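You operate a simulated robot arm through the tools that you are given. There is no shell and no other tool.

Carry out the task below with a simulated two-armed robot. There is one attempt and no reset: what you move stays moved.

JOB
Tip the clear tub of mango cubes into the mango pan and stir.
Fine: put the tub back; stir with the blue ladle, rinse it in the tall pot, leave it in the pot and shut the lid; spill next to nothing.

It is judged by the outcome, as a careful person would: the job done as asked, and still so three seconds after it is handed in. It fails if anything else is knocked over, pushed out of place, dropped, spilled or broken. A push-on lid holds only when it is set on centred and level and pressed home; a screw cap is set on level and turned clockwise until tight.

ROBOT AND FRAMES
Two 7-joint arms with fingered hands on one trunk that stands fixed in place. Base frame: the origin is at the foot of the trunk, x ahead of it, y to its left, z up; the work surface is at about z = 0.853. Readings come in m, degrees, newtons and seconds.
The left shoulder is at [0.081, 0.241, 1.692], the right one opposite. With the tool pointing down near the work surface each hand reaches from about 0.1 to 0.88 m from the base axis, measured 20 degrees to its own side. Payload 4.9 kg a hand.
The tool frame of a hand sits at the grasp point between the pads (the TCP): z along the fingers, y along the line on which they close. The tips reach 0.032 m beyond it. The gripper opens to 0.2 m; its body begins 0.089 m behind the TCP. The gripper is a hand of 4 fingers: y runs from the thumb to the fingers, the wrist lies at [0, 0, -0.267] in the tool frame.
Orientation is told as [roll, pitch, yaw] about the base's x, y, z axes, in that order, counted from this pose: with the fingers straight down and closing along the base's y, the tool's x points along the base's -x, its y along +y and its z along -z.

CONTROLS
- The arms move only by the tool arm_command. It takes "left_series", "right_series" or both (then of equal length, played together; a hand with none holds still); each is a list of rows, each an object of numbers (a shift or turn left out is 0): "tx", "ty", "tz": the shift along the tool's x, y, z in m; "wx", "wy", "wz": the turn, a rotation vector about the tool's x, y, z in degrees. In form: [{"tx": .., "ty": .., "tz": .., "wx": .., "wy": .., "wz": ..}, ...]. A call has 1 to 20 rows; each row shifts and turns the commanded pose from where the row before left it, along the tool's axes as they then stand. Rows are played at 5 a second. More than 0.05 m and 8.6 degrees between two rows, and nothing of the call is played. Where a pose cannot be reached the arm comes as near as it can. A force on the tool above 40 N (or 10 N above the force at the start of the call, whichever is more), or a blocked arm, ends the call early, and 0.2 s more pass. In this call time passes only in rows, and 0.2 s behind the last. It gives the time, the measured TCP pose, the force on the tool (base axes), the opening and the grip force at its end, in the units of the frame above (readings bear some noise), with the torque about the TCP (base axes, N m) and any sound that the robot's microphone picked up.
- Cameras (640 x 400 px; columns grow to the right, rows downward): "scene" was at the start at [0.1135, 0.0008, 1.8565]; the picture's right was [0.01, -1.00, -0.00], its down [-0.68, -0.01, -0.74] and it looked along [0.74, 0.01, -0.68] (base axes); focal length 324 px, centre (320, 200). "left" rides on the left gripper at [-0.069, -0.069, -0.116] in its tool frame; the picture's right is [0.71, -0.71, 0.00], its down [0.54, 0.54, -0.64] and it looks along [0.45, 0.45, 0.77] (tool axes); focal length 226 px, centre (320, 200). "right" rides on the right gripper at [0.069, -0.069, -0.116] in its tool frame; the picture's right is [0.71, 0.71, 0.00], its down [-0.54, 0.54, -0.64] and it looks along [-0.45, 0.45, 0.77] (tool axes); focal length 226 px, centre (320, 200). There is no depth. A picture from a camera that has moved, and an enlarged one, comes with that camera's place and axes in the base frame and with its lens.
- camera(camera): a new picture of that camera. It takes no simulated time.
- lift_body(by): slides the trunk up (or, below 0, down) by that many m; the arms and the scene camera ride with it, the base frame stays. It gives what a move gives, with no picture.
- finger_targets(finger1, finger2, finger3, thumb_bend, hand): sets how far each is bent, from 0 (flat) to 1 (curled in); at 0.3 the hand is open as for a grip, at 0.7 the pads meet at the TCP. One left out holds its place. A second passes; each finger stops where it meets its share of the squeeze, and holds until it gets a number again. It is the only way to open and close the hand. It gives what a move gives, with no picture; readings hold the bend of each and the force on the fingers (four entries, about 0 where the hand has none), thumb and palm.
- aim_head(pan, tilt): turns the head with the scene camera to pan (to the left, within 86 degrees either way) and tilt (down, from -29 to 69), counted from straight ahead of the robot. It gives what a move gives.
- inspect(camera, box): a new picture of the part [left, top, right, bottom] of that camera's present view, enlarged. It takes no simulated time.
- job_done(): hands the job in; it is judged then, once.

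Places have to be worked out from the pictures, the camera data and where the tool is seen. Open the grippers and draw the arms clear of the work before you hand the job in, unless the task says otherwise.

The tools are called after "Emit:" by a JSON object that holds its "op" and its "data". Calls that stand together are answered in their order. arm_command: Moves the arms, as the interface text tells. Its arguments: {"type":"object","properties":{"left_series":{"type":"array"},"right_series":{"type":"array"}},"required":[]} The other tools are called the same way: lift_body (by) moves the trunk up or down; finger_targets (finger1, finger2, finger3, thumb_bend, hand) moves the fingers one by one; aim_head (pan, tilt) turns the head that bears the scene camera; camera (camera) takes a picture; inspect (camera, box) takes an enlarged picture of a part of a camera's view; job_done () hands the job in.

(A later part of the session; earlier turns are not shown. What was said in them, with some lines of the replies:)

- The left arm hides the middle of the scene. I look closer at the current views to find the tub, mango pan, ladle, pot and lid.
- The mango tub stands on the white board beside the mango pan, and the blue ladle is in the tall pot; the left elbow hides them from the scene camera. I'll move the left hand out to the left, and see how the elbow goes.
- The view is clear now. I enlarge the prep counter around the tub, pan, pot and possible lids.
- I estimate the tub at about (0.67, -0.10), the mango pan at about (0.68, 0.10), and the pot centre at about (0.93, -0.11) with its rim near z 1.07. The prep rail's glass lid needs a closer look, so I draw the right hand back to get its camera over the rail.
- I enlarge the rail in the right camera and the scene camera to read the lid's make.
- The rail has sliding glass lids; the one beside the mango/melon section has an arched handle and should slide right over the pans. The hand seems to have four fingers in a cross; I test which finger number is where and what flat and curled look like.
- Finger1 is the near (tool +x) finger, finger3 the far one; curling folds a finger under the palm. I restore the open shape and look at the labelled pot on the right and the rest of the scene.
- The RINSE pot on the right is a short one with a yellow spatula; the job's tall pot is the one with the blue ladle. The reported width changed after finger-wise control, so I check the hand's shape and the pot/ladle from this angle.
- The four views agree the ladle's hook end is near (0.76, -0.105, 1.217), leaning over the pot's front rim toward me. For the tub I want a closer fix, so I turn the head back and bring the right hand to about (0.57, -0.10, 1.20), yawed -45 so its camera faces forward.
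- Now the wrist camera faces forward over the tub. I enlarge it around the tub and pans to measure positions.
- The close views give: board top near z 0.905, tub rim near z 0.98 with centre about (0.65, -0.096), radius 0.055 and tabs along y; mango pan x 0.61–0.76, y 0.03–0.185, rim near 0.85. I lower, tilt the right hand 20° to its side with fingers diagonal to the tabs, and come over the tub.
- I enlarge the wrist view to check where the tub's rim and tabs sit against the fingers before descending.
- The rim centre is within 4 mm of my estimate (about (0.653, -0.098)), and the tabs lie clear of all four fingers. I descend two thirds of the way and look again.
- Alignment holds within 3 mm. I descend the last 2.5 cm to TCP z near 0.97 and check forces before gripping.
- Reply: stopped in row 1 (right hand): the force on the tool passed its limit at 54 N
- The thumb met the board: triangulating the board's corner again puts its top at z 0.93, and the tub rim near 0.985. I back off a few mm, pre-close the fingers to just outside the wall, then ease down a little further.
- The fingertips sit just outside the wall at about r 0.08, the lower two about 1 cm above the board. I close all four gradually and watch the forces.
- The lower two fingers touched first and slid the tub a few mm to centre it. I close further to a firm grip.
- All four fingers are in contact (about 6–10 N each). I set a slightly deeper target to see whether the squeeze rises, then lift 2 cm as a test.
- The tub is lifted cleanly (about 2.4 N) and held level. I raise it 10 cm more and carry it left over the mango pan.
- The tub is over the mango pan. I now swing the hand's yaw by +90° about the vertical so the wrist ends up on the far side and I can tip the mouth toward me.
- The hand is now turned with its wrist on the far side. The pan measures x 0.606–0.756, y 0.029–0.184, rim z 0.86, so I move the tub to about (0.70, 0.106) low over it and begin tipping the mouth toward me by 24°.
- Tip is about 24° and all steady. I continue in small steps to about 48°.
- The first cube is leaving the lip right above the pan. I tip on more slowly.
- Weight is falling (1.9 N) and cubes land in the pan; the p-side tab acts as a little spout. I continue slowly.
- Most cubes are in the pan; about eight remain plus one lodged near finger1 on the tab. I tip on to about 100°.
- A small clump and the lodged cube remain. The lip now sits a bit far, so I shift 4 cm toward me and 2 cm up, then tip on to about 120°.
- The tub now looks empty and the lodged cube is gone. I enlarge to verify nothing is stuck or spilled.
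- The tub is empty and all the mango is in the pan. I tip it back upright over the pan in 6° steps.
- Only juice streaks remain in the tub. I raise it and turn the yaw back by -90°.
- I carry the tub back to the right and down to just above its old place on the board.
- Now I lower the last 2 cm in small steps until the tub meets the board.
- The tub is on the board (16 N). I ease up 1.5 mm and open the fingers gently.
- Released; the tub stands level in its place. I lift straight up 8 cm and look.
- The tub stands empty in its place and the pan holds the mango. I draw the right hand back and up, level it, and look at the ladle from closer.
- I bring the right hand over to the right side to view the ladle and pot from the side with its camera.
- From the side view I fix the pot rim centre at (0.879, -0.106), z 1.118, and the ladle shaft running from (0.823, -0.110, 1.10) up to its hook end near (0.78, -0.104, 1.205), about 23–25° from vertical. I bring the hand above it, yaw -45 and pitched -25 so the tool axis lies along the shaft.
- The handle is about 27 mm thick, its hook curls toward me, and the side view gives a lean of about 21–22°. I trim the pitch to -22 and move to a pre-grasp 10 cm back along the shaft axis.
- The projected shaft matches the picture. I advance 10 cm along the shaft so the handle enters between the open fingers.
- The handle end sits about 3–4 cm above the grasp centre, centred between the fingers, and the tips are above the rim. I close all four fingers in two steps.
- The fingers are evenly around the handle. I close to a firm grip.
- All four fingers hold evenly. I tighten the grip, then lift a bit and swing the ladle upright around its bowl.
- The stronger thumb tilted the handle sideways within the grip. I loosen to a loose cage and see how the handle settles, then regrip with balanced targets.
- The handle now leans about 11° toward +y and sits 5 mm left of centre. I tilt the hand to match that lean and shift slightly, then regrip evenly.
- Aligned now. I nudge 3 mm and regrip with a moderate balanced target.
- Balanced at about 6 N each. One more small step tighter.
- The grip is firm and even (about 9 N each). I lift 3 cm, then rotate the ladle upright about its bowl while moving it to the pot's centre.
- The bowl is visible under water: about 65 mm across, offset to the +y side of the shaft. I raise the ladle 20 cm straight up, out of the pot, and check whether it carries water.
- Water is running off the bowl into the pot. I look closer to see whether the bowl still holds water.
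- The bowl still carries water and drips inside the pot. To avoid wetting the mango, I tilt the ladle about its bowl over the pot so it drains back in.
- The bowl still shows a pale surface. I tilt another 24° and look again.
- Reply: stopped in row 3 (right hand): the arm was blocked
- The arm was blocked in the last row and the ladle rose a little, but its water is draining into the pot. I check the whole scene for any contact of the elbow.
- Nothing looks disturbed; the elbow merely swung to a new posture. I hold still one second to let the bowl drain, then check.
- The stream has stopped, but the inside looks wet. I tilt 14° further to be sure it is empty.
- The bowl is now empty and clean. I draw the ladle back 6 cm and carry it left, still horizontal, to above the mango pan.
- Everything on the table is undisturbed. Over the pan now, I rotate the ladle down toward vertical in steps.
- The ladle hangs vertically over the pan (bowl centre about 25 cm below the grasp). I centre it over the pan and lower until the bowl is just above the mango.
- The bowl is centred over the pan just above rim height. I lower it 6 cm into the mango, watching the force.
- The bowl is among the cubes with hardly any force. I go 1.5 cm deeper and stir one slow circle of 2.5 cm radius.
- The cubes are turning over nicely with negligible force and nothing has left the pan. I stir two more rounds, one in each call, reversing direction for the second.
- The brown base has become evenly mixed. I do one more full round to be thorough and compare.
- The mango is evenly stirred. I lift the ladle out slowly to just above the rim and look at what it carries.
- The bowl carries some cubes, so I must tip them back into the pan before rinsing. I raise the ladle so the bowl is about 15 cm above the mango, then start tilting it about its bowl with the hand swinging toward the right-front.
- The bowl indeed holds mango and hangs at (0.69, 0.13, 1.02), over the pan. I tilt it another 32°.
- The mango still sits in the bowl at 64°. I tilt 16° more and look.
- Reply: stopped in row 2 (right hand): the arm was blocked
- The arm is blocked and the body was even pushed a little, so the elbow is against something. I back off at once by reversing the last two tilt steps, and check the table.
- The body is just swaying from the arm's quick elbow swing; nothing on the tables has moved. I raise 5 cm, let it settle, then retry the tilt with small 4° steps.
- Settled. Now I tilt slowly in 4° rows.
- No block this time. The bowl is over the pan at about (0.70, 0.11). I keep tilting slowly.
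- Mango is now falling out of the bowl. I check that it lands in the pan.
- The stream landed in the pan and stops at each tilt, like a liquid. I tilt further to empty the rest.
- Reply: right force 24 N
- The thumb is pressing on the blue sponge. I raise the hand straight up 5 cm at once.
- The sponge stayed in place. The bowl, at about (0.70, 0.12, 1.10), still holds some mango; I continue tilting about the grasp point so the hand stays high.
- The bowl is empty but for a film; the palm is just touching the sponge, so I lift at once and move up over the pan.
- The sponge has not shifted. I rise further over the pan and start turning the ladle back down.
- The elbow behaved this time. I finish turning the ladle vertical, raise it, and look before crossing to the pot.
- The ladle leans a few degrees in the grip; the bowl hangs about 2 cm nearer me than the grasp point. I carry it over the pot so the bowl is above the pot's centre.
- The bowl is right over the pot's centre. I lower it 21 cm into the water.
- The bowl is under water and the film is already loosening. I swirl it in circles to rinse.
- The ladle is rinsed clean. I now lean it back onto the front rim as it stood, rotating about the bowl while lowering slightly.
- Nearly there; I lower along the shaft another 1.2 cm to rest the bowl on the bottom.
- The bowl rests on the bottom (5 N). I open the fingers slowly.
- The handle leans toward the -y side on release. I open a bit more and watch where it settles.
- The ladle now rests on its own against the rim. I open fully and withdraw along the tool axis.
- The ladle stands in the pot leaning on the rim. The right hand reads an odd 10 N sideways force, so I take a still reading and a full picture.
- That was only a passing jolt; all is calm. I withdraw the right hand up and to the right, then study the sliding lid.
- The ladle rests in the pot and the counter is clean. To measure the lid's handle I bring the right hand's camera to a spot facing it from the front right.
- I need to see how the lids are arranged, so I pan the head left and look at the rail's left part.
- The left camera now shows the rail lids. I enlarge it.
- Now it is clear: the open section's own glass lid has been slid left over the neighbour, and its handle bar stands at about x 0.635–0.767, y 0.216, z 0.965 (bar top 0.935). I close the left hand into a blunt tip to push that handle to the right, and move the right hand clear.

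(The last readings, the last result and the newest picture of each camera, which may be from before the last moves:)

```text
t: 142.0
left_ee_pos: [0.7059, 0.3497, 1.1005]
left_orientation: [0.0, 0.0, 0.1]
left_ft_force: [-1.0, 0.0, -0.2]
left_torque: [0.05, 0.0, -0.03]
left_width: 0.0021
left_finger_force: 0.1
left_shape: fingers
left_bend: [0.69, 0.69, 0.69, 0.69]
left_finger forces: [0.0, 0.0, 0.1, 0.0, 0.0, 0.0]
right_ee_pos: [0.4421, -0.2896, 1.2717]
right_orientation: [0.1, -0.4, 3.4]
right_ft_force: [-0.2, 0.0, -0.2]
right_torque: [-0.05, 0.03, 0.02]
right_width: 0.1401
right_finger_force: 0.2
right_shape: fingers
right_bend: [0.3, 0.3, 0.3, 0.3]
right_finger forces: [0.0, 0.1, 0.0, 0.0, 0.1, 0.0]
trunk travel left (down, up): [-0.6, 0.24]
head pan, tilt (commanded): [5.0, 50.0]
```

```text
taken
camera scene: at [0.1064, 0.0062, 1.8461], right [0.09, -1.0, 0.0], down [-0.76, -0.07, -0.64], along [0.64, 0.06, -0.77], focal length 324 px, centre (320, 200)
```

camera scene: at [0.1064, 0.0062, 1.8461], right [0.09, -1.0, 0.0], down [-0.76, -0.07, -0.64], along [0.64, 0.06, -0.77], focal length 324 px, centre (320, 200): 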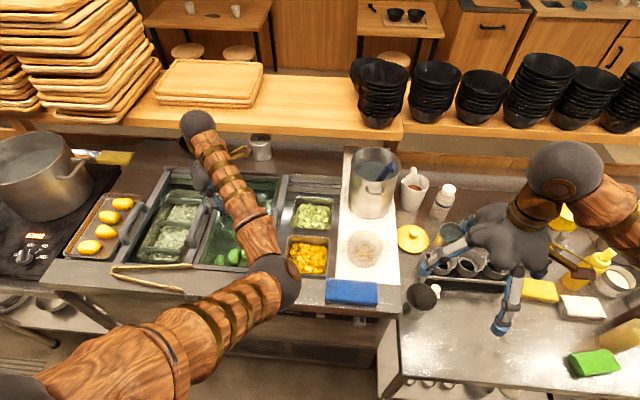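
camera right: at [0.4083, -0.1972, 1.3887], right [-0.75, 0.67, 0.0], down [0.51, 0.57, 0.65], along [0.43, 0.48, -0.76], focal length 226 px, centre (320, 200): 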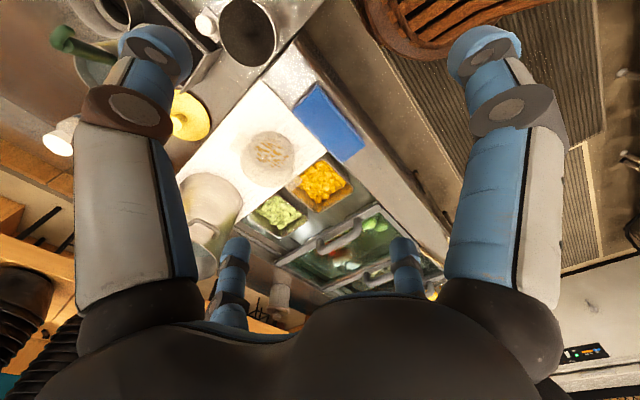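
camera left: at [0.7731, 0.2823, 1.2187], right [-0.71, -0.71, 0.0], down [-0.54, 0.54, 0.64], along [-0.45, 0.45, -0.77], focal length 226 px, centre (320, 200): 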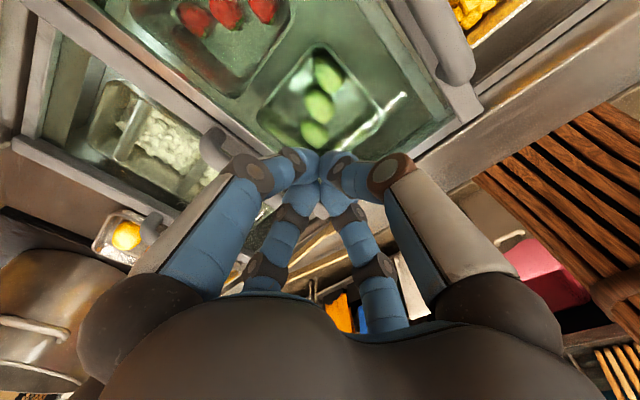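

I lower the closed left hand beside the handle, on its left side, to TCP z about 0.985.

Emit:
{"op": "arm_command", "data": {"left_series": [{"ty": -0.0275}, {"ty": -0.0225}, {"tz": 0.04}, {"tz": 0.04}, {"tz": 0.025}]}}

Emit:
{"op": "camera", "data": {"camera": "left"}}

Emit:
{"op": "inspect", "data": {"camera": "scene", "box": [180, 150, 350, 300]}}

Emit:
{"op": "camera", "data": {"camera": "right"}}

```text
t: 143.2
left_ee_pos: [0.706, 0.2985, 0.9957]
left_orientation: [0.0, 0.1, 0.1]
left_ft_force: [-0.6, 0.1, 0.3]
left_torque: [0.01, 0.01, -0.01]
left_width: 0.0019
left_finger_force: 0.0
left_shape: fingers
left_bend: [0.69, 0.69, 0.69, 0.69]
left_finger forces: [0.0, 0.0, 0.1, 0.1, 0.0, 0.1]
right_ee_pos: [0.4418, -0.2895, 1.2721]
right_orientation: [0.1, -0.5, 3.4]
right_ft_force: [-0.4, 0.0, 0.3]
right_torque: [0.02, -0.01, 0.02]
right_width: 0.1404
right_finger_force: 0.1
right_shape: fingers
right_bend: [0.3, 0.3, 0.3, 0.3]
right_finger forces: [0.0, 0.0, 0.0, 0.0, 0.1, 0.0]
trunk travel left (down, up): [-0.6, 0.24]
head pan, tilt (commanded): [5.0, 50.0]
```

```text
taken
camera left: at [0.7746, 0.2323, 1.1125], right [-0.71, -0.71, 0.0], down [-0.54, 0.54, 0.64], along [-0.45, 0.45, -0.77], focal length 226 px, centre (320, 200)
```

left: 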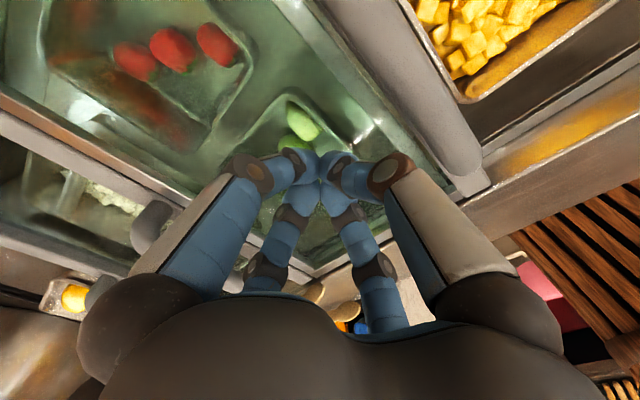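

```text
2.67 times, centred on (265, 225) of scene
camera zoom: at [0.1066, 0.0059, 1.8461], right [0.09, -1.0, 0.0], down [-0.76, -0.07, -0.64], along [0.64, 0.06, -0.77], focal length 864 px, centre (467, 133)
```

zoom: 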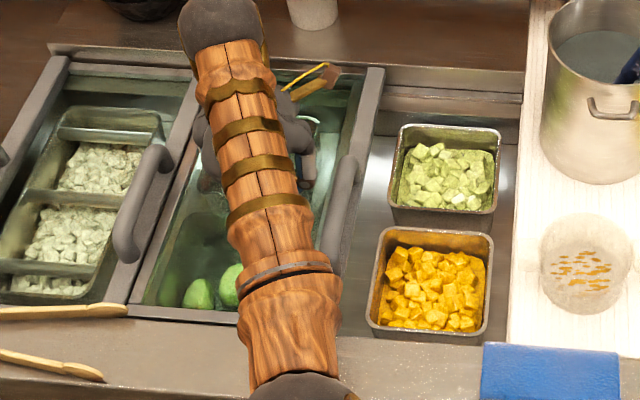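

```text
taken
camera right: at [0.3767, -0.3614, 1.3879], right [-0.75, 0.67, 0.0], down [0.51, 0.57, 0.65], along [0.43, 0.48, -0.76], focal length 226 px, centre (320, 200)
```

right: 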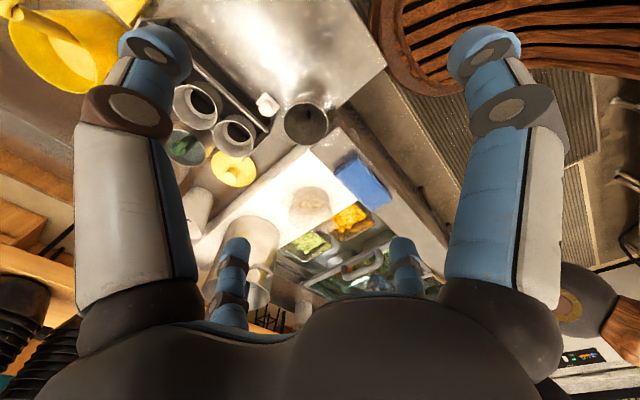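

The handle projects where expected. I go down 1.4 cm more and approach to contact, watching force.

Emit:
{"op": "arm_command", "data": {"left_series": [{"tz": 0.014}, {"ty": -0.015}, {"ty": -0.015}, {"ty": -0.01}]}}

Emit:
{"op": "camera", "data": {"camera": "left"}}

```text
t: 144.2
left_ee_pos: [0.7062, 0.2615, 0.9818]
left_orientation: [0.0, -0.1, 0.1]
left_ft_force: [0.7, 3.8, 3.5]
left_torque: [-0.14, -0.02, 0.02]
left_width: 0.0015
left_finger_force: 1.8
left_shape: fingers
left_bend: [0.69, 0.69, 0.69, 0.7]
left_finger forces: [0.1, 0.0, 0.0, 0.0, 4.7, 0.1]
right_ee_pos: [0.4428, -0.2876, 1.2723]
right_orientation: [0.2, -0.5, 3.4]
right_ft_force: [0.4, -0.4, -0.4]
right_torque: [-0.02, -0.01, 0.0]
right_width: 0.1404
right_finger_force: 0.0
right_shape: fingers
right_bend: [0.3, 0.3, 0.3, 0.3]
right_finger forces: [0.0, 0.1, 0.1, 0.0, 0.1, 0.0]
trunk travel left (down, up): [-0.6, 0.24]
head pan, tilt (commanded): [5.0, 50.0]
```

```text
taken
camera left: at [0.7742, 0.1938, 1.0992], right [-0.71, -0.71, 0.0], down [-0.54, 0.54, 0.64], along [-0.45, 0.45, -0.77], focal length 226 px, centre (320, 200)
```

left: 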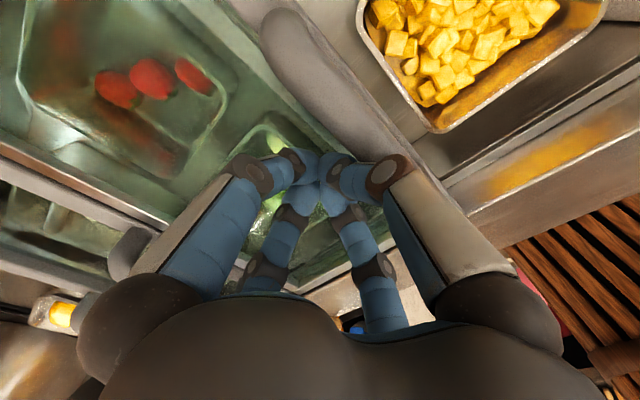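

The thumb touches the handle. I push gently 2 cm to the right and see whether the lid slides.

Emit:
{"op": "arm_command", "data": {"left_series": [{"ty": -0.007}, {"ty": -0.007}, {"ty": -0.007}]}}

Emit:
{"op": "camera", "data": {"camera": "left"}}

Emit:
{"op": "inspect", "data": {"camera": "scene", "box": [180, 150, 350, 300]}}

```text
t: 145.0
left_ee_pos: [0.7048, 0.2395, 0.9817]
left_orientation: [0.0, -0.1, 0.0]
left_ft_force: [-0.6, 4.9, 6.3]
left_torque: [-0.27, 0.01, 0.0]
left_width: 0.0013
left_finger_force: 3.7
left_shape: fingers
left_bend: [0.69, 0.69, 0.69, 0.7]
left_finger forces: [0.0, 0.1, 0.0, 0.0, 7.9, 0.0]
right_ee_pos: [0.4402, -0.2883, 1.273]
right_orientation: [0.1, -0.5, 3.3]
right_ft_force: [-0.4, -0.4, -0.2]
right_torque: [0.01, 0.0, -0.03]
right_width: 0.14
right_finger_force: 0.0
right_shape: fingers
right_bend: [0.3, 0.3, 0.3, 0.3]
right_finger forces: [0.0, 0.1, 0.0, 0.0, 0.1, 0.0]
trunk travel left (down, up): [-0.6, 0.24]
head pan, tilt (commanded): [5.0, 50.0]
```

```text
taken
camera left: at [0.7742, 0.1719, 1.099], right [-0.71, -0.71, 0.0], down [-0.54, 0.54, 0.64], along [-0.45, 0.45, -0.77], focal length 226 px, centre (320, 200)
```

left: 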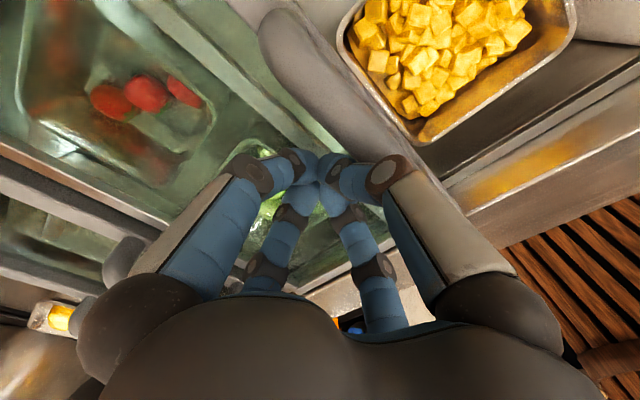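

```text
2.67 times, centred on (265, 225) of scene
camera zoom: at [0.1059, 0.007, 1.8461], right [0.09, -1.0, 0.0], down [-0.76, -0.07, -0.64], along [0.64, 0.06, -0.77], focal length 864 px, centre (467, 133)
```

zoom: 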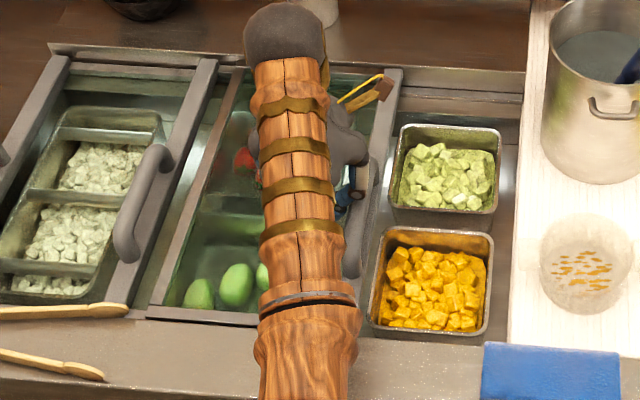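

The lid is sliding along with about 5 N. I keep pushing it to the right.

Emit:
{"op": "arm_command", "data": {"left_series": [{"ty": -0.01}, {"ty": -0.01}, {"ty": -0.01}, {"ty": -0.01}, {"ty": -0.01}, {"ty": -0.01}, {"ty": -0.01}, {"ty": -0.01}, {"ty": -0.01}, {"ty": -0.01}]}}

Emit:
{"op": "camera", "data": {"camera": "left"}}

Emit:
{"op": "inspect", "data": {"camera": "scene", "box": [190, 150, 400, 300]}}

```text
t: 147.2
left_ee_pos: [0.7046, 0.1383, 0.9821]
left_orientation: [0.0, -0.1, 0.1]
left_ft_force: [0.7, 4.6, 5.6]
left_torque: [-0.22, -0.01, 0.01]
left_width: 0.0014
left_finger_force: 3.7
left_shape: fingers
left_bend: [0.69, 0.69, 0.69, 0.7]
left_finger forces: [0.1, 0.0, 0.0, 0.0, 7.5, 0.0]
right_ee_pos: [0.4427, -0.2879, 1.2715]
right_orientation: [0.1, -0.5, 3.3]
right_ft_force: [0.0, -0.4, -0.2]
right_torque: [-0.02, 0.01, 0.01]
right_width: 0.1403
right_finger_force: 0.0
right_shape: fingers
right_bend: [0.3, 0.3, 0.3, 0.3]
right_finger forces: [0.0, 0.0, 0.0, 0.0, 0.0, 0.0]
trunk travel left (down, up): [-0.6, 0.24]
head pan, tilt (commanded): [5.0, 50.0]
```

```text
taken
camera left: at [0.7741, 0.0715, 1.0989], right [-0.71, -0.71, 0.0], down [-0.54, 0.54, 0.64], along [-0.45, 0.45, -0.77], focal length 226 px, centre (320, 200)
```

left: 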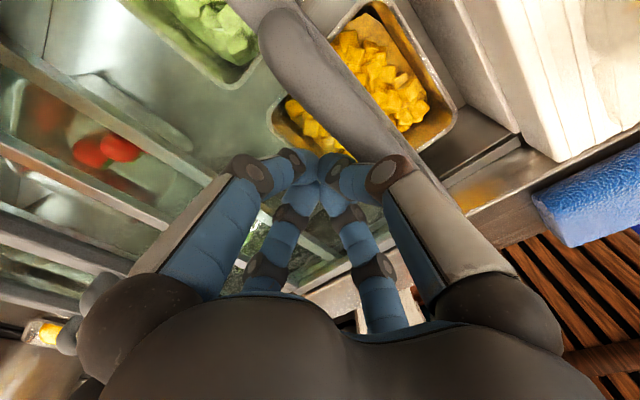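

```text
2.67 times, centred on (295, 225) of scene
camera zoom: at [0.1061, 0.0068, 1.8461], right [0.09, -1.0, 0.0], down [-0.76, -0.07, -0.64], along [0.64, 0.06, -0.77], focal length 864 px, centre (387, 133)
```

zoom: 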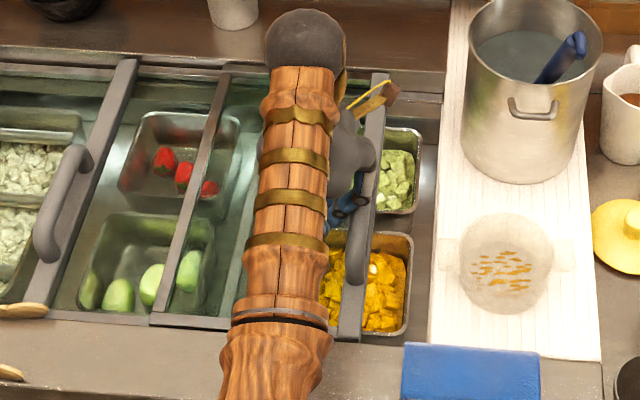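

The lid is moving well, straight and at 5 N. I push on 5 cm, watching the sponge's corner near the front end of the bar.

Emit:
{"op": "arm_command", "data": {"left_series": [{"ty": -0.01}, {"ty": -0.01}, {"ty": -0.01}, {"ty": -0.01}, {"ty": -0.008}]}}

Emit:
{"op": "camera", "data": {"camera": "left"}}

Emit:
{"op": "inspect", "data": {"camera": "scene", "box": [230, 160, 400, 310]}}

```text
t: 148.4
left_ee_pos: [0.7058, 0.0908, 0.9826]
left_orientation: [0.0, -0.2, 0.1]
left_ft_force: [-2.0, 5.1, 5.9]
left_torque: [-0.17, 0.0, -0.04]
left_width: 0.0014
left_finger_force: 4.2
left_shape: fingers
left_bend: [0.69, 0.69, 0.69, 0.7]
left_finger forces: [0.0, 0.0, 0.0, 0.1, 7.3, 0.1]
right_ee_pos: [0.4402, -0.2875, 1.2728]
right_orientation: [0.2, -0.5, 3.3]
right_ft_force: [0.7, 0.0, 0.9]
right_torque: [0.01, -0.02, 0.02]
right_width: 0.1402
right_finger_force: 0.1
right_shape: fingers
right_bend: [0.3, 0.3, 0.3, 0.3]
right_finger forces: [0.1, 0.0, 0.0, 0.0, 0.1, 0.0]
trunk travel left (down, up): [-0.6, 0.24]
head pan, tilt (commanded): [5.0, 50.0]
```

```text
taken
camera left: at [0.7743, 0.0235, 1.0988], right [-0.71, -0.71, 0.0], down [-0.54, 0.54, 0.64], along [-0.45, 0.45, -0.77], focal length 226 px, centre (320, 200)
```

left: 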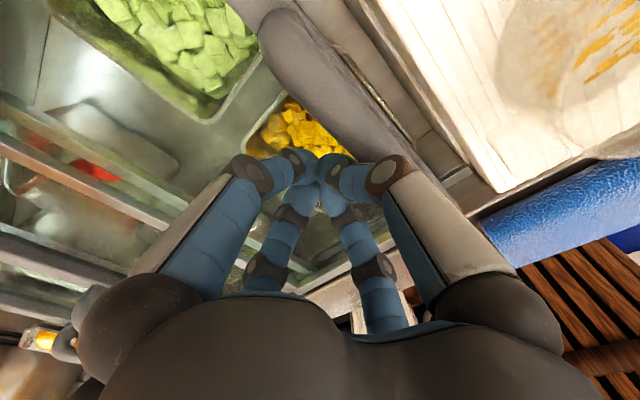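

```text
2.67 times, centred on (315, 235) of scene
camera zoom: at [0.1058, 0.0067, 1.8461], right [0.09, -1.0, 0.0], down [-0.76, -0.07, -0.64], along [0.64, 0.06, -0.77], focal length 864 px, centre (333, 107)
```

zoom: 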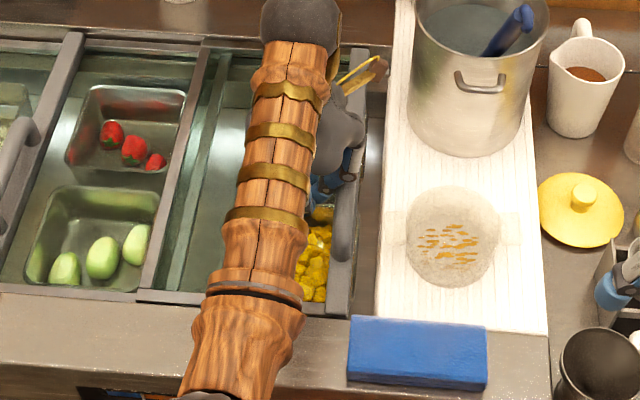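

Emit:
{"op": "inspect", "data": {"camera": "scene", "box": [290, 250, 370, 320]}}

Emit:
{"op": "inspect", "data": {"camera": "left", "box": [400, 60, 560, 260]}}

Emit:
{"op": "inspect", "data": {"camera": "right", "box": [280, 140, 460, 300]}}

```text
5.71 times, centred on (330, 285) of scene
camera zoom: at [0.1058, 0.0067, 1.8461], right [0.09, -1.0, 0.0], down [-0.76, -0.07, -0.64], along [0.64, 0.06, -0.77], focal length 1851 px, centre (263, -286)
```

zoom: 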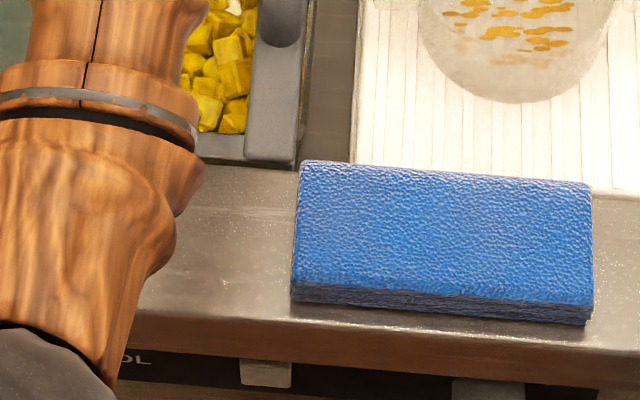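

```text
2.00 times, centred on (480, 160) of left
camera zoom: at [0.7743, 0.0235, 1.0988], right [-0.71, -0.71, 0.0], down [-0.54, 0.54, 0.64], along [-0.45, 0.45, -0.77], focal length 452 px, centre (0, 280)
```

zoom: 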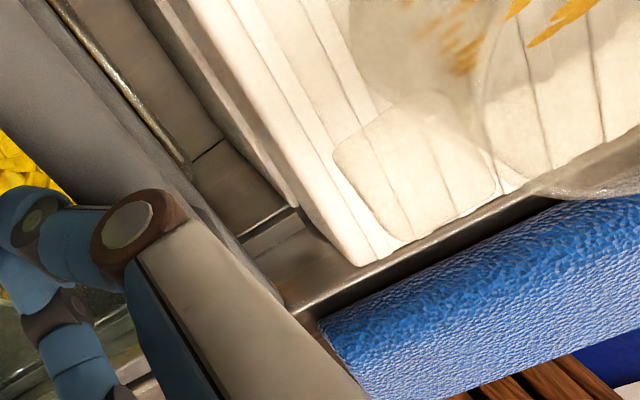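

```text
2.50 times, centred on (370, 220) of right
camera zoom: at [0.3762, -0.3608, 1.3882], right [-0.75, 0.67, 0.0], down [0.51, 0.57, 0.65], along [0.43, 0.48, -0.76], focal length 565 px, centre (195, 150)
```

zoom: 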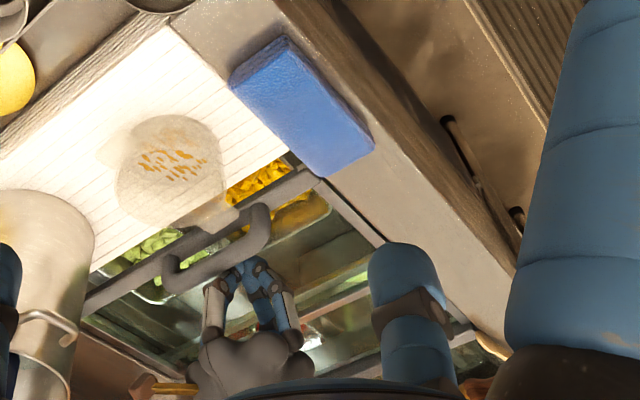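

The bar's front end should clear the sponge by about 5 mm. About 2.8 cm remain to the board, so I go on in 5 mm steps with an eye on the force.

Emit:
{"op": "arm_command", "data": {"left_series": [{"ty": -0.005}, {"ty": -0.005}, {"ty": -0.005}, {"ty": -0.004}]}}

Emit:
{"op": "inspect", "data": {"camera": "scene", "box": [290, 250, 370, 320]}}

Emit:
{"op": "inspect", "data": {"camera": "scene", "box": [290, 160, 370, 230]}}

```text
t: 149.4
left_ee_pos: [0.705, 0.0741, 0.981]
left_orientation: [0.0, -0.1, 0.1]
left_ft_force: [-1.5, 4.2, 4.3]
left_torque: [-0.2, 0.01, -0.07]
left_width: 0.0013
left_finger_force: 4.1
left_shape: fingers
left_bend: [0.69, 0.69, 0.69, 0.7]
left_finger forces: [0.1, 0.0, 0.0, 0.1, 7.3, 0.0]
right_ee_pos: [0.4423, -0.2875, 1.2727]
right_orientation: [0.1, -0.4, 3.3]
right_ft_force: [-0.8, 0.4, -0.1]
right_torque: [0.0, 0.01, -0.04]
right_width: 0.1399
right_finger_force: 0.0
right_shape: fingers
right_bend: [0.3, 0.3, 0.3, 0.3]
right_finger forces: [0.0, 0.0, 0.1, 0.0, 0.0, 0.0]
trunk travel left (down, up): [-0.6, 0.24]
head pan, tilt (commanded): [5.0, 50.0]
```

```text
5.71 times, centred on (330, 285) of scene
camera zoom: at [0.1058, 0.0073, 1.8461], right [0.09, -1.0, 0.0], down [-0.76, -0.07, -0.64], along [0.64, 0.06, -0.77], focal length 1851 px, centre (263, -286)
```

zoom: 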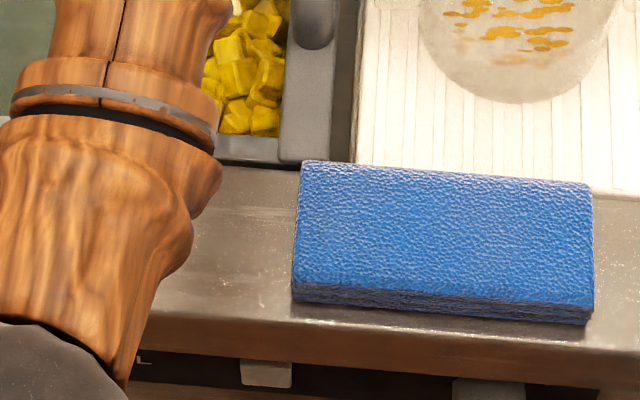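

```text
5.71 times, centred on (330, 195) of scene
camera zoom: at [0.1058, 0.0073, 1.8461], right [0.09, -1.0, 0.0], down [-0.76, -0.07, -0.64], along [0.64, 0.06, -0.77], focal length 1851 px, centre (263, 229)
```

zoom: 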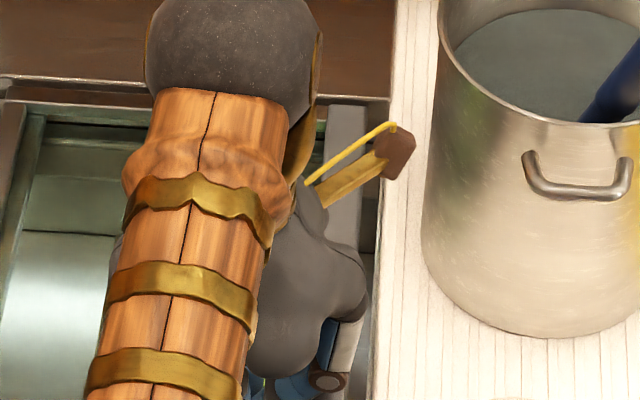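

Still only 4 N, with the sponge untouched; about 1.2 cm to go. I use 3 mm steps.

Emit:
{"op": "arm_command", "data": {"left_series": [{"ty": -0.003}, {"ty": -0.003}, {"ty": -0.002}]}}

Emit:
{"op": "inspect", "data": {"camera": "scene", "box": [290, 250, 370, 320]}}

Emit:
{"op": "inspect", "data": {"camera": "left", "box": [360, 0, 560, 260]}}

```text
t: 150.2
left_ee_pos: [0.7066, 0.0634, 0.9809]
left_orientation: [0.0, 0.0, 0.0]
left_ft_force: [-0.5, 1.7, -0.1]
left_torque: [0.01, -0.04, 0.01]
left_width: 0.0019
left_finger_force: 0.0
left_shape: fingers
left_bend: [0.69, 0.69, 0.69, 0.7]
left_finger forces: [0.1, 0.0, 0.0, 0.1, 0.6, 0.0]
right_ee_pos: [0.4416, -0.2886, 1.2721]
right_orientation: [0.1, -0.4, 3.3]
right_ft_force: [0.7, 0.1, -0.3]
right_torque: [0.01, -0.03, 0.06]
right_width: 0.1402
right_finger_force: 0.1
right_shape: fingers
right_bend: [0.3, 0.3, 0.3, 0.3]
right_finger forces: [0.1, 0.0, 0.0, 0.0, 0.0, 0.0]
trunk travel left (down, up): [-0.6, 0.24]
head pan, tilt (commanded): [5.0, 50.0]
```

```text
5.71 times, centred on (330, 285) of scene
camera zoom: at [0.1067, 0.0069, 1.846], right [0.09, -1.0, 0.0], down [-0.76, -0.07, -0.64], along [0.64, 0.06, -0.77], focal length 1851 px, centre (263, -286)
```

zoom: 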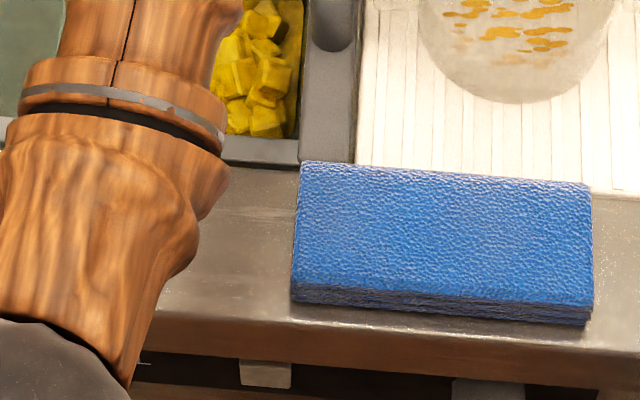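

```text
1.54 times, centred on (460, 130) of left
camera zoom: at [0.7748, -0.0039, 1.0984], right [-0.71, -0.71, 0.0], down [-0.54, 0.54, 0.64], along [-0.45, 0.45, -0.77], focal length 348 px, centre (105, 308)
```

zoom: 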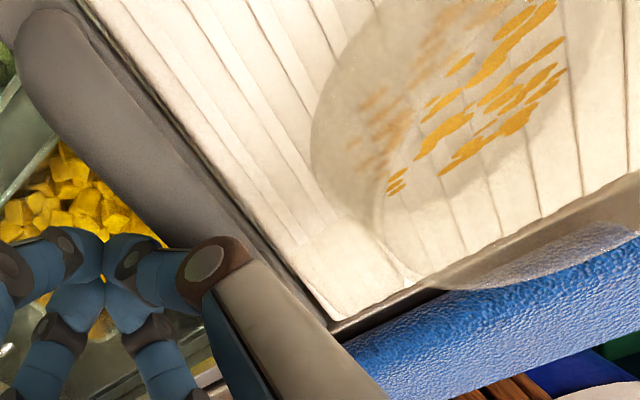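

The bar now meets the board's edge and the force has dropped, as if the lid has run home. I nudge 3 mm to confirm it is at its stop.

Emit:
{"op": "arm_command", "data": {"left_series": [{"ty": -0.002}, {"ty": -0.001}]}}

Emit:
{"op": "inspect", "data": {"camera": "scene", "box": [230, 160, 400, 310]}}

```text
t: 150.8
left_ee_pos: [0.7063, 0.0618, 0.9818]
left_orientation: [0.0, -0.1, 0.1]
left_ft_force: [0.6, 4.8, 2.7]
left_torque: [-0.1, -0.02, 0.02]
left_width: 0.0017
left_finger_force: 2.2
left_shape: fingers
left_bend: [0.69, 0.69, 0.69, 0.7]
left_finger forces: [0.0, 0.0, 0.0, 0.1, 4.6, 0.0]
right_ee_pos: [0.4424, -0.287, 1.2718]
right_orientation: [0.1, -0.4, 3.2]
right_ft_force: [-1.0, -0.1, -0.3]
right_torque: [0.02, 0.0, -0.01]
right_width: 0.1403
right_finger_force: 0.0
right_shape: fingers
right_bend: [0.3, 0.3, 0.3, 0.3]
right_finger forces: [0.0, 0.1, 0.1, 0.1, 0.0, 0.0]
trunk travel left (down, up): [-0.6, 0.24]
head pan, tilt (commanded): [5.0, 50.0]
```

```text
2.67 times, centred on (315, 235) of scene
camera zoom: at [0.1067, 0.0076, 1.8461], right [0.09, -1.0, 0.0], down [-0.76, -0.07, -0.64], along [0.64, 0.06, -0.77], focal length 864 px, centre (333, 107)
```

zoom: 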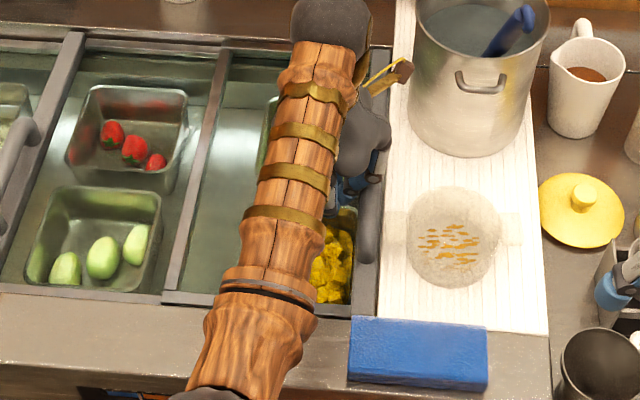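

Emit:
{"op": "arm_command", "data": {"left_series": [{"ty": -0.0015}, {"ty": -0.0015}]}}

Emit:
{"op": "inspect", "data": {"camera": "scene", "box": [290, 250, 370, 320]}}

```text
t: 151.4
left_ee_pos: [0.7055, 0.06, 0.9812]
left_orientation: [0.1, 0.0, 0.2]
left_ft_force: [-0.3, 9.7, 4.4]
left_torque: [-0.19, -0.02, 0.02]
left_width: 0.0015
left_finger_force: 5.5
left_shape: fingers
left_bend: [0.69, 0.69, 0.69, 0.7]
left_finger forces: [0.0, 0.1, 0.0, 0.0, 10.7, 0.1]
right_ee_pos: [0.4414, -0.2866, 1.2717]
right_orientation: [0.0, -0.4, 3.3]
right_ft_force: [-1.2, 0.7, 0.5]
right_torque: [0.04, 0.03, -0.04]
right_width: 0.1401
right_finger_force: 0.0
right_shape: fingers
right_bend: [0.3, 0.3, 0.3, 0.3]
right_finger forces: [0.1, 0.0, 0.1, 0.0, 0.0, 0.0]
trunk travel left (down, up): [-0.6, 0.24]
head pan, tilt (commanded): [5.0, 50.0]
```

```text
5.71 times, centred on (330, 285) of scene
camera zoom: at [0.1061, 0.0088, 1.8461], right [0.09, -1.0, 0.0], down [-0.76, -0.07, -0.64], along [0.64, 0.06, -0.77], focal length 1851 px, centre (263, -286)
```

zoom: 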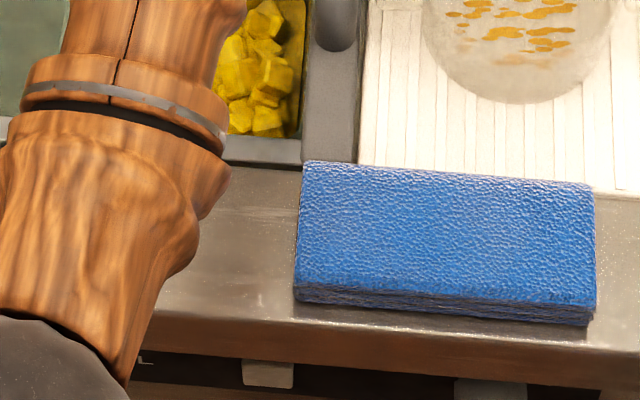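

The force climbs without motion, so the lid is shut at its stop. I back the left hand off the handle and lift it away.

Emit:
{"op": "arm_command", "data": {"left_series": [{"ty": 0.01}, {"ty": 0.02}, {"tz": -0.02}, {"tz": -0.04}, {"tz": -0.04}, {"tz": -0.04}, {"tz": -0.04}, {"tz": -0.04, "ty": 0.02}, {"tz": -0.04, "ty": 0.03}, {"tz": -0.03, "ty": 0.035}, {"tz": -0.02, "ty": 0.04}, {"ty": 0.045}, {"ty": 0.045}, {"ty": 0.045}]}}

Emit:
{"op": "finger_targets", "data": {"hand": "left", "finger1": 0.3, "finger2": 0.3, "finger3": 0.3, "thumb_bend": 0.3}}

Emit:
{"op": "camera", "data": {"camera": "scene"}}

```text
t: 154.4
left_ee_pos: [0.706, 0.3498, 1.2908]
left_orientation: [-0.1, 0.0, 0.0]
left_ft_force: [0.0, 0.2, 0.0]
left_torque: [-0.01, -0.01, 0.01]
left_width: 0.002
left_finger_force: 0.0
left_shape: fingers
left_bend: [0.69, 0.69, 0.69, 0.7]
left_finger forces: [0.0, 0.0, 0.1, 0.1, 0.1, 0.0]
right_ee_pos: [0.4425, -0.2862, 1.2714]
right_orientation: [0.0, -0.3, 3.2]
right_ft_force: [-0.4, -0.1, 0.1]
right_torque: [0.0, 0.0, 0.01]
right_width: 0.14
right_finger_force: 0.0
right_shape: fingers
right_bend: [0.3, 0.3, 0.3, 0.3]
right_finger forces: [0.0, 0.1, 0.1, 0.1, 0.0, 0.0]
trunk travel left (down, up): [-0.6, 0.24]
head pan, tilt (commanded): [5.0, 50.0]
```

```text
t: 155.4
left_ee_pos: [0.7062, 0.3478, 1.2904]
left_orientation: [0.0, 0.0, 0.0]
left_ft_force: [0.3, -0.7, 0.3]
left_torque: [0.02, 0.0, -0.01]
left_width: 0.14
left_finger_force: 0.0
left_shape: fingers
left_bend: [0.3, 0.3, 0.3, 0.3]
left_finger forces: [0.1, 0.0, 0.0, 0.1, 0.0, 0.0]
right_ee_pos: [0.4426, -0.2889, 1.2707]
right_orientation: [0.1, -0.4, 3.3]
right_ft_force: [-0.2, -1.6, 0.2]
right_torque: [0.03, -0.02, -0.04]
right_width: 0.1405
right_finger_force: 0.0
right_shape: fingers
right_bend: [0.3, 0.3, 0.3, 0.3]
right_finger forces: [0.0, 0.1, 0.0, 0.0, 0.0, 0.0]
trunk travel left (down, up): [-0.6, 0.24]
head pan, tilt (commanded): [5.0, 50.0]
```

```text
taken
camera scene: at [0.1068, 0.0058, 1.846], right [0.09, -1.0, 0.0], down [-0.76, -0.07, -0.64], along [0.64, 0.06, -0.77], focal length 324 px, centre (320, 200)
```

scene: 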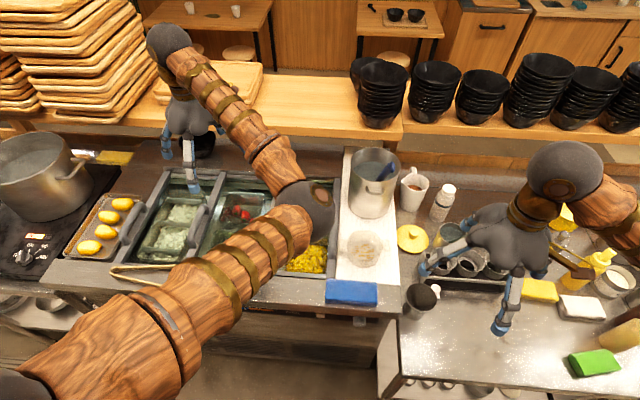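

I return the left arm to its outer, raised place and lift the right one clear too, then check the whole scene.

Emit:
{"op": "arm_command", "data": {"left_series": [{"tx": 0.0198, "ty": 0.0162, "tz": -0.0334}, {"tx": 0.0198, "ty": 0.0162, "tz": -0.0334}, {"tx": 0.0198, "ty": 0.0162, "tz": -0.0334}, {"tx": 0.0198, "ty": 0.0162, "tz": -0.0334}, {"tx": 0.0198, "ty": 0.0162, "tz": -0.0334}, {"tx": 0.0198, "ty": 0.0162, "tz": -0.0334}, {"tx": 0.0198, "ty": 0.0162, "tz": -0.0334}, {"tx": 0.0198, "ty": 0.0162, "tz": -0.0334}, {"tx": 0.0198, "ty": 0.0162, "tz": -0.0334}], "right_series": [{"tz": -0.015}, {"tz": -0.015}, {"tz": -0.015}, {"tz": -0.015}, {"tz": -0.015}, {"tz": -0.015}, {"tz": -0.015}, {"tz": -0.015}, {"tz": -0.01}]}}

Emit:
{"op": "aim_head", "data": {"pan": 0, "tilt": 45}}

Emit:
{"op": "camera", "data": {"camera": "scene"}}

Emit:
{"op": "inspect", "data": {"camera": "scene", "box": [180, 150, 420, 330]}}

Emit:
{"op": "camera", "data": {"camera": "right"}}

```text
t: 157.4
left_ee_pos: [0.5235, 0.4971, 1.5933]
left_orientation: [-0.1, -0.1, 0.0]
left_ft_force: [0.5, -0.6, -0.5]
left_torque: [0.0, 0.0, 0.02]
left_width: 0.14
left_finger_force: 0.1
left_shape: fingers
left_bend: [0.3, 0.3, 0.3, 0.3]
left_finger forces: [0.0, 0.1, 0.0, 0.0, 0.0, 0.1]
right_ee_pos: [0.4411, -0.2879, 1.4032]
right_orientation: [-0.1, -0.4, 3.1]
right_ft_force: [-0.5, 1.0, 0.2]
right_torque: [0.01, 0.02, 0.0]
right_width: 0.1402
right_finger_force: 0.0
right_shape: fingers
right_bend: [0.3, 0.3, 0.3, 0.3]
right_finger forces: [0.1, 0.1, 0.2, 0.0, 0.0, 0.0]
trunk travel left (down, up): [-0.6, 0.24]
head pan, tilt (commanded): [5.0, 50.0]
```

```text
t: 158.0
left_ee_pos: [0.5255, 0.4946, 1.5931]
left_orientation: [0.0, -0.1, 0.1]
left_ft_force: [-0.1, 0.0, 0.5]
left_torque: [-0.05, -0.03, 0.04]
left_width: 0.1397
left_finger_force: 0.1
left_shape: fingers
left_bend: [0.3, 0.3, 0.3, 0.3]
left_finger forces: [0.1, 0.0, 0.0, 0.1, 0.1, 0.1]
right_ee_pos: [0.4415, -0.2881, 1.4022]
right_orientation: [0.1, -0.5, 3.3]
right_ft_force: [0.3, -0.1, 0.1]
right_torque: [-0.02, -0.02, 0.01]
right_width: 0.1402
right_finger_force: 0.2
right_shape: fingers
right_bend: [0.3, 0.3, 0.3, 0.3]
right_finger forces: [0.0, 0.0, 0.1, 0.0, 0.0, 0.0]
trunk travel left (down, up): [-0.6, 0.24]
head pan, tilt (commanded): [0.0, 45.0]
```

```text
taken
camera scene: at [0.1106, 0.0005, 1.853], right [0.0, -1.0, 0.0], down [-0.71, 0.0, -0.71], along [0.71, 0.0, -0.71], focal length 324 px, centre (320, 200)
```

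scene: 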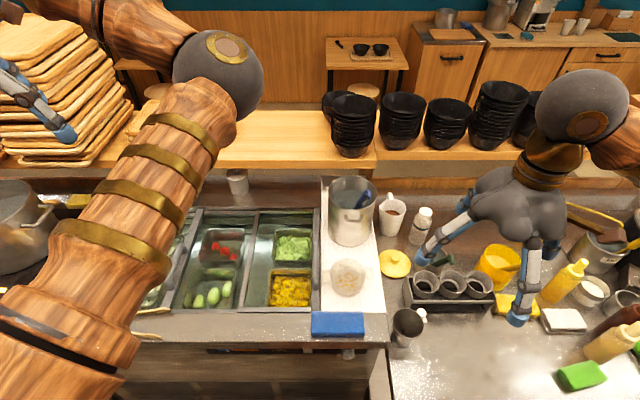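

```text
2.22 times, centred on (300, 240) of scene
camera zoom: at [0.1106, 0.0005, 1.853], right [0.0, -1.0, 0.0], down [-0.71, 0.0, -0.71], along [0.71, 0.0, -0.71], focal length 720 px, centre (364, 111)
```

zoom: 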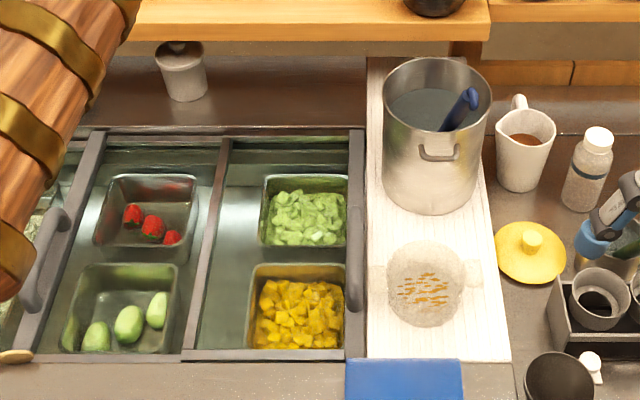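

```text
taken
camera right: at [0.3762, -0.3605, 1.5179], right [-0.75, 0.67, 0.0], down [0.51, 0.57, 0.65], along [0.43, 0.48, -0.76], focal length 226 px, centre (320, 200)
```

right: 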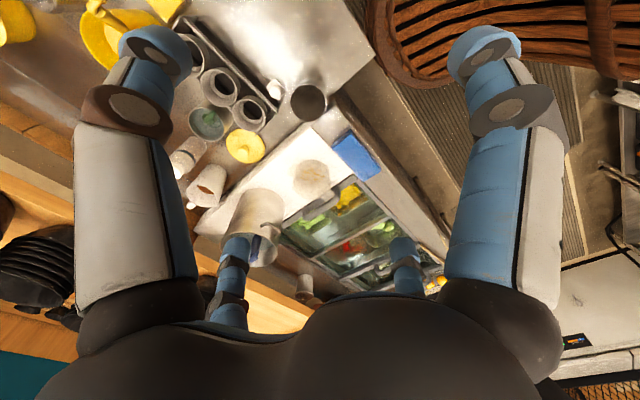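

The lid is shut with its handle against the board, the tub is back, and the ladle rests in the pot. I take a last close look for any stray cubes or drips.

Emit:
{"op": "inspect", "data": {"camera": "scene", "box": [260, 190, 400, 345]}}

Emit:
{"op": "inspect", "data": {"camera": "scene", "box": [310, 160, 450, 280]}}

Emit:
{"op": "inspect", "data": {"camera": "scene", "box": [380, 220, 640, 400]}}

Emit:
{"op": "inspect", "data": {"camera": "right", "box": [190, 110, 420, 280]}}

```text
2.58 times, centred on (330, 268) of scene
camera zoom: at [0.1106, 0.0005, 1.853], right [0.0, -1.0, 0.0], down [-0.71, 0.0, -0.71], along [0.71, 0.0, -0.71], focal length 836 px, centre (294, 26)
```

zoom: 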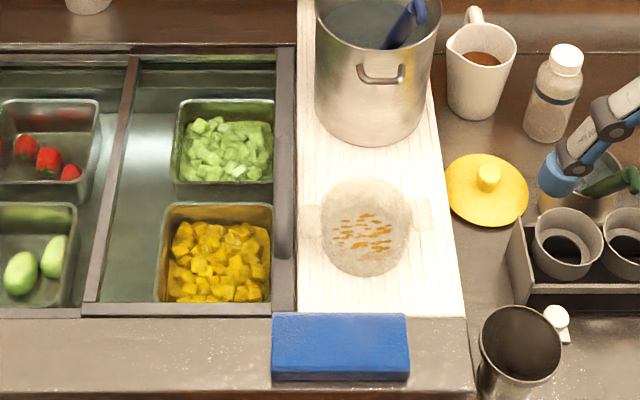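

```text
3.33 times, centred on (380, 220) of scene
camera zoom: at [0.1106, 0.0005, 1.853], right [0.0, -1.0, 0.0], down [-0.71, 0.0, -0.71], along [0.71, 0.0, -0.71], focal length 1080 px, centre (120, 133)
```

zoom: 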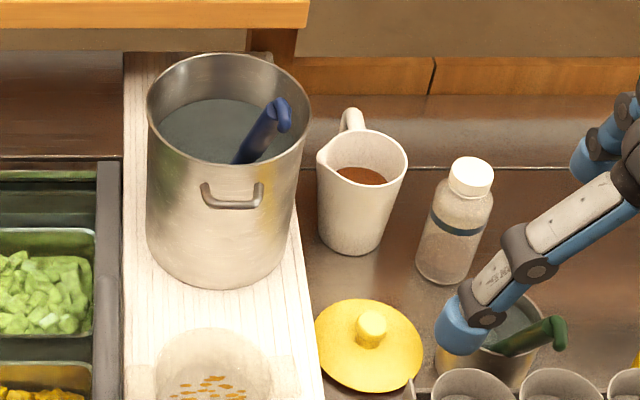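

```text
2.22 times, centred on (510, 310) of scene
camera zoom: at [0.1106, 0.0005, 1.853], right [0.0, -1.0, 0.0], down [-0.71, 0.0, -0.71], along [0.71, 0.0, -0.71], focal length 720 px, centre (-102, -44)
```

zoom: 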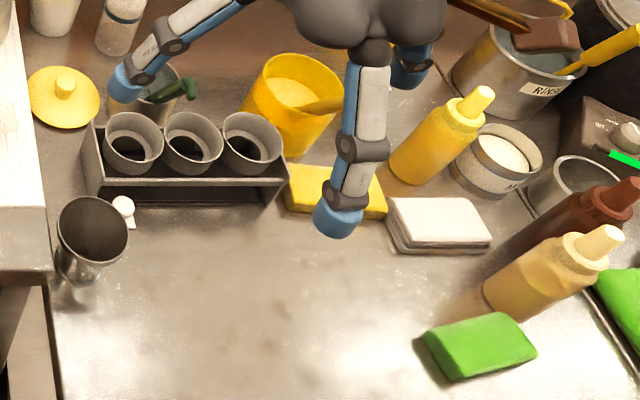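

```text
2.35 times, centred on (305, 195) of right
camera zoom: at [0.3762, -0.3605, 1.5179], right [-0.75, 0.67, 0.0], down [0.51, 0.57, 0.65], along [0.43, 0.48, -0.76], focal length 532 px, centre (355, 212)
```

zoom: 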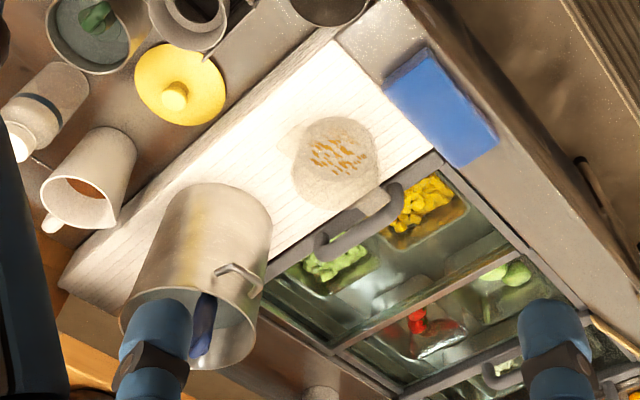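

The pan is stirred and lidded, the tub is back, and the rinsed ladle is in the tall pot. There are no stray cubes and nothing is displaced. Both hands are open and clear, so I hand the job in.

Emit:
{"op": "job_done", "data": {}}

```text
The job is handed in.
```

The mango cubes are in the pan and stirred, and the tub is back on the board within about a centimetre of where it stood. I've handed the job in, but no verdict came back.

- **Ladle:** I stirred with the blue ladle, rinsed it in the tall pot until no mango showed on it, and left it there. It now leans on the front rim, a little more to the right than at the start.
- **Lid:** I took "the lid" to be the sliding glass lid over the mango section. It is shut against its stop, beside the board.
- **Spills:** The last close pictures show no stray cubes or drips on the board or counter. A few juice streaks remain in the tub.
- **Contacts:** While I was emptying the ladle back into the pan, my thumb pressed on the blue sponge at about 36 N and my palm touched it lightly later. It did not move. The arm also stopped itself twice during tilting, and the second time the body swayed; nothing on the tables was disturbed.
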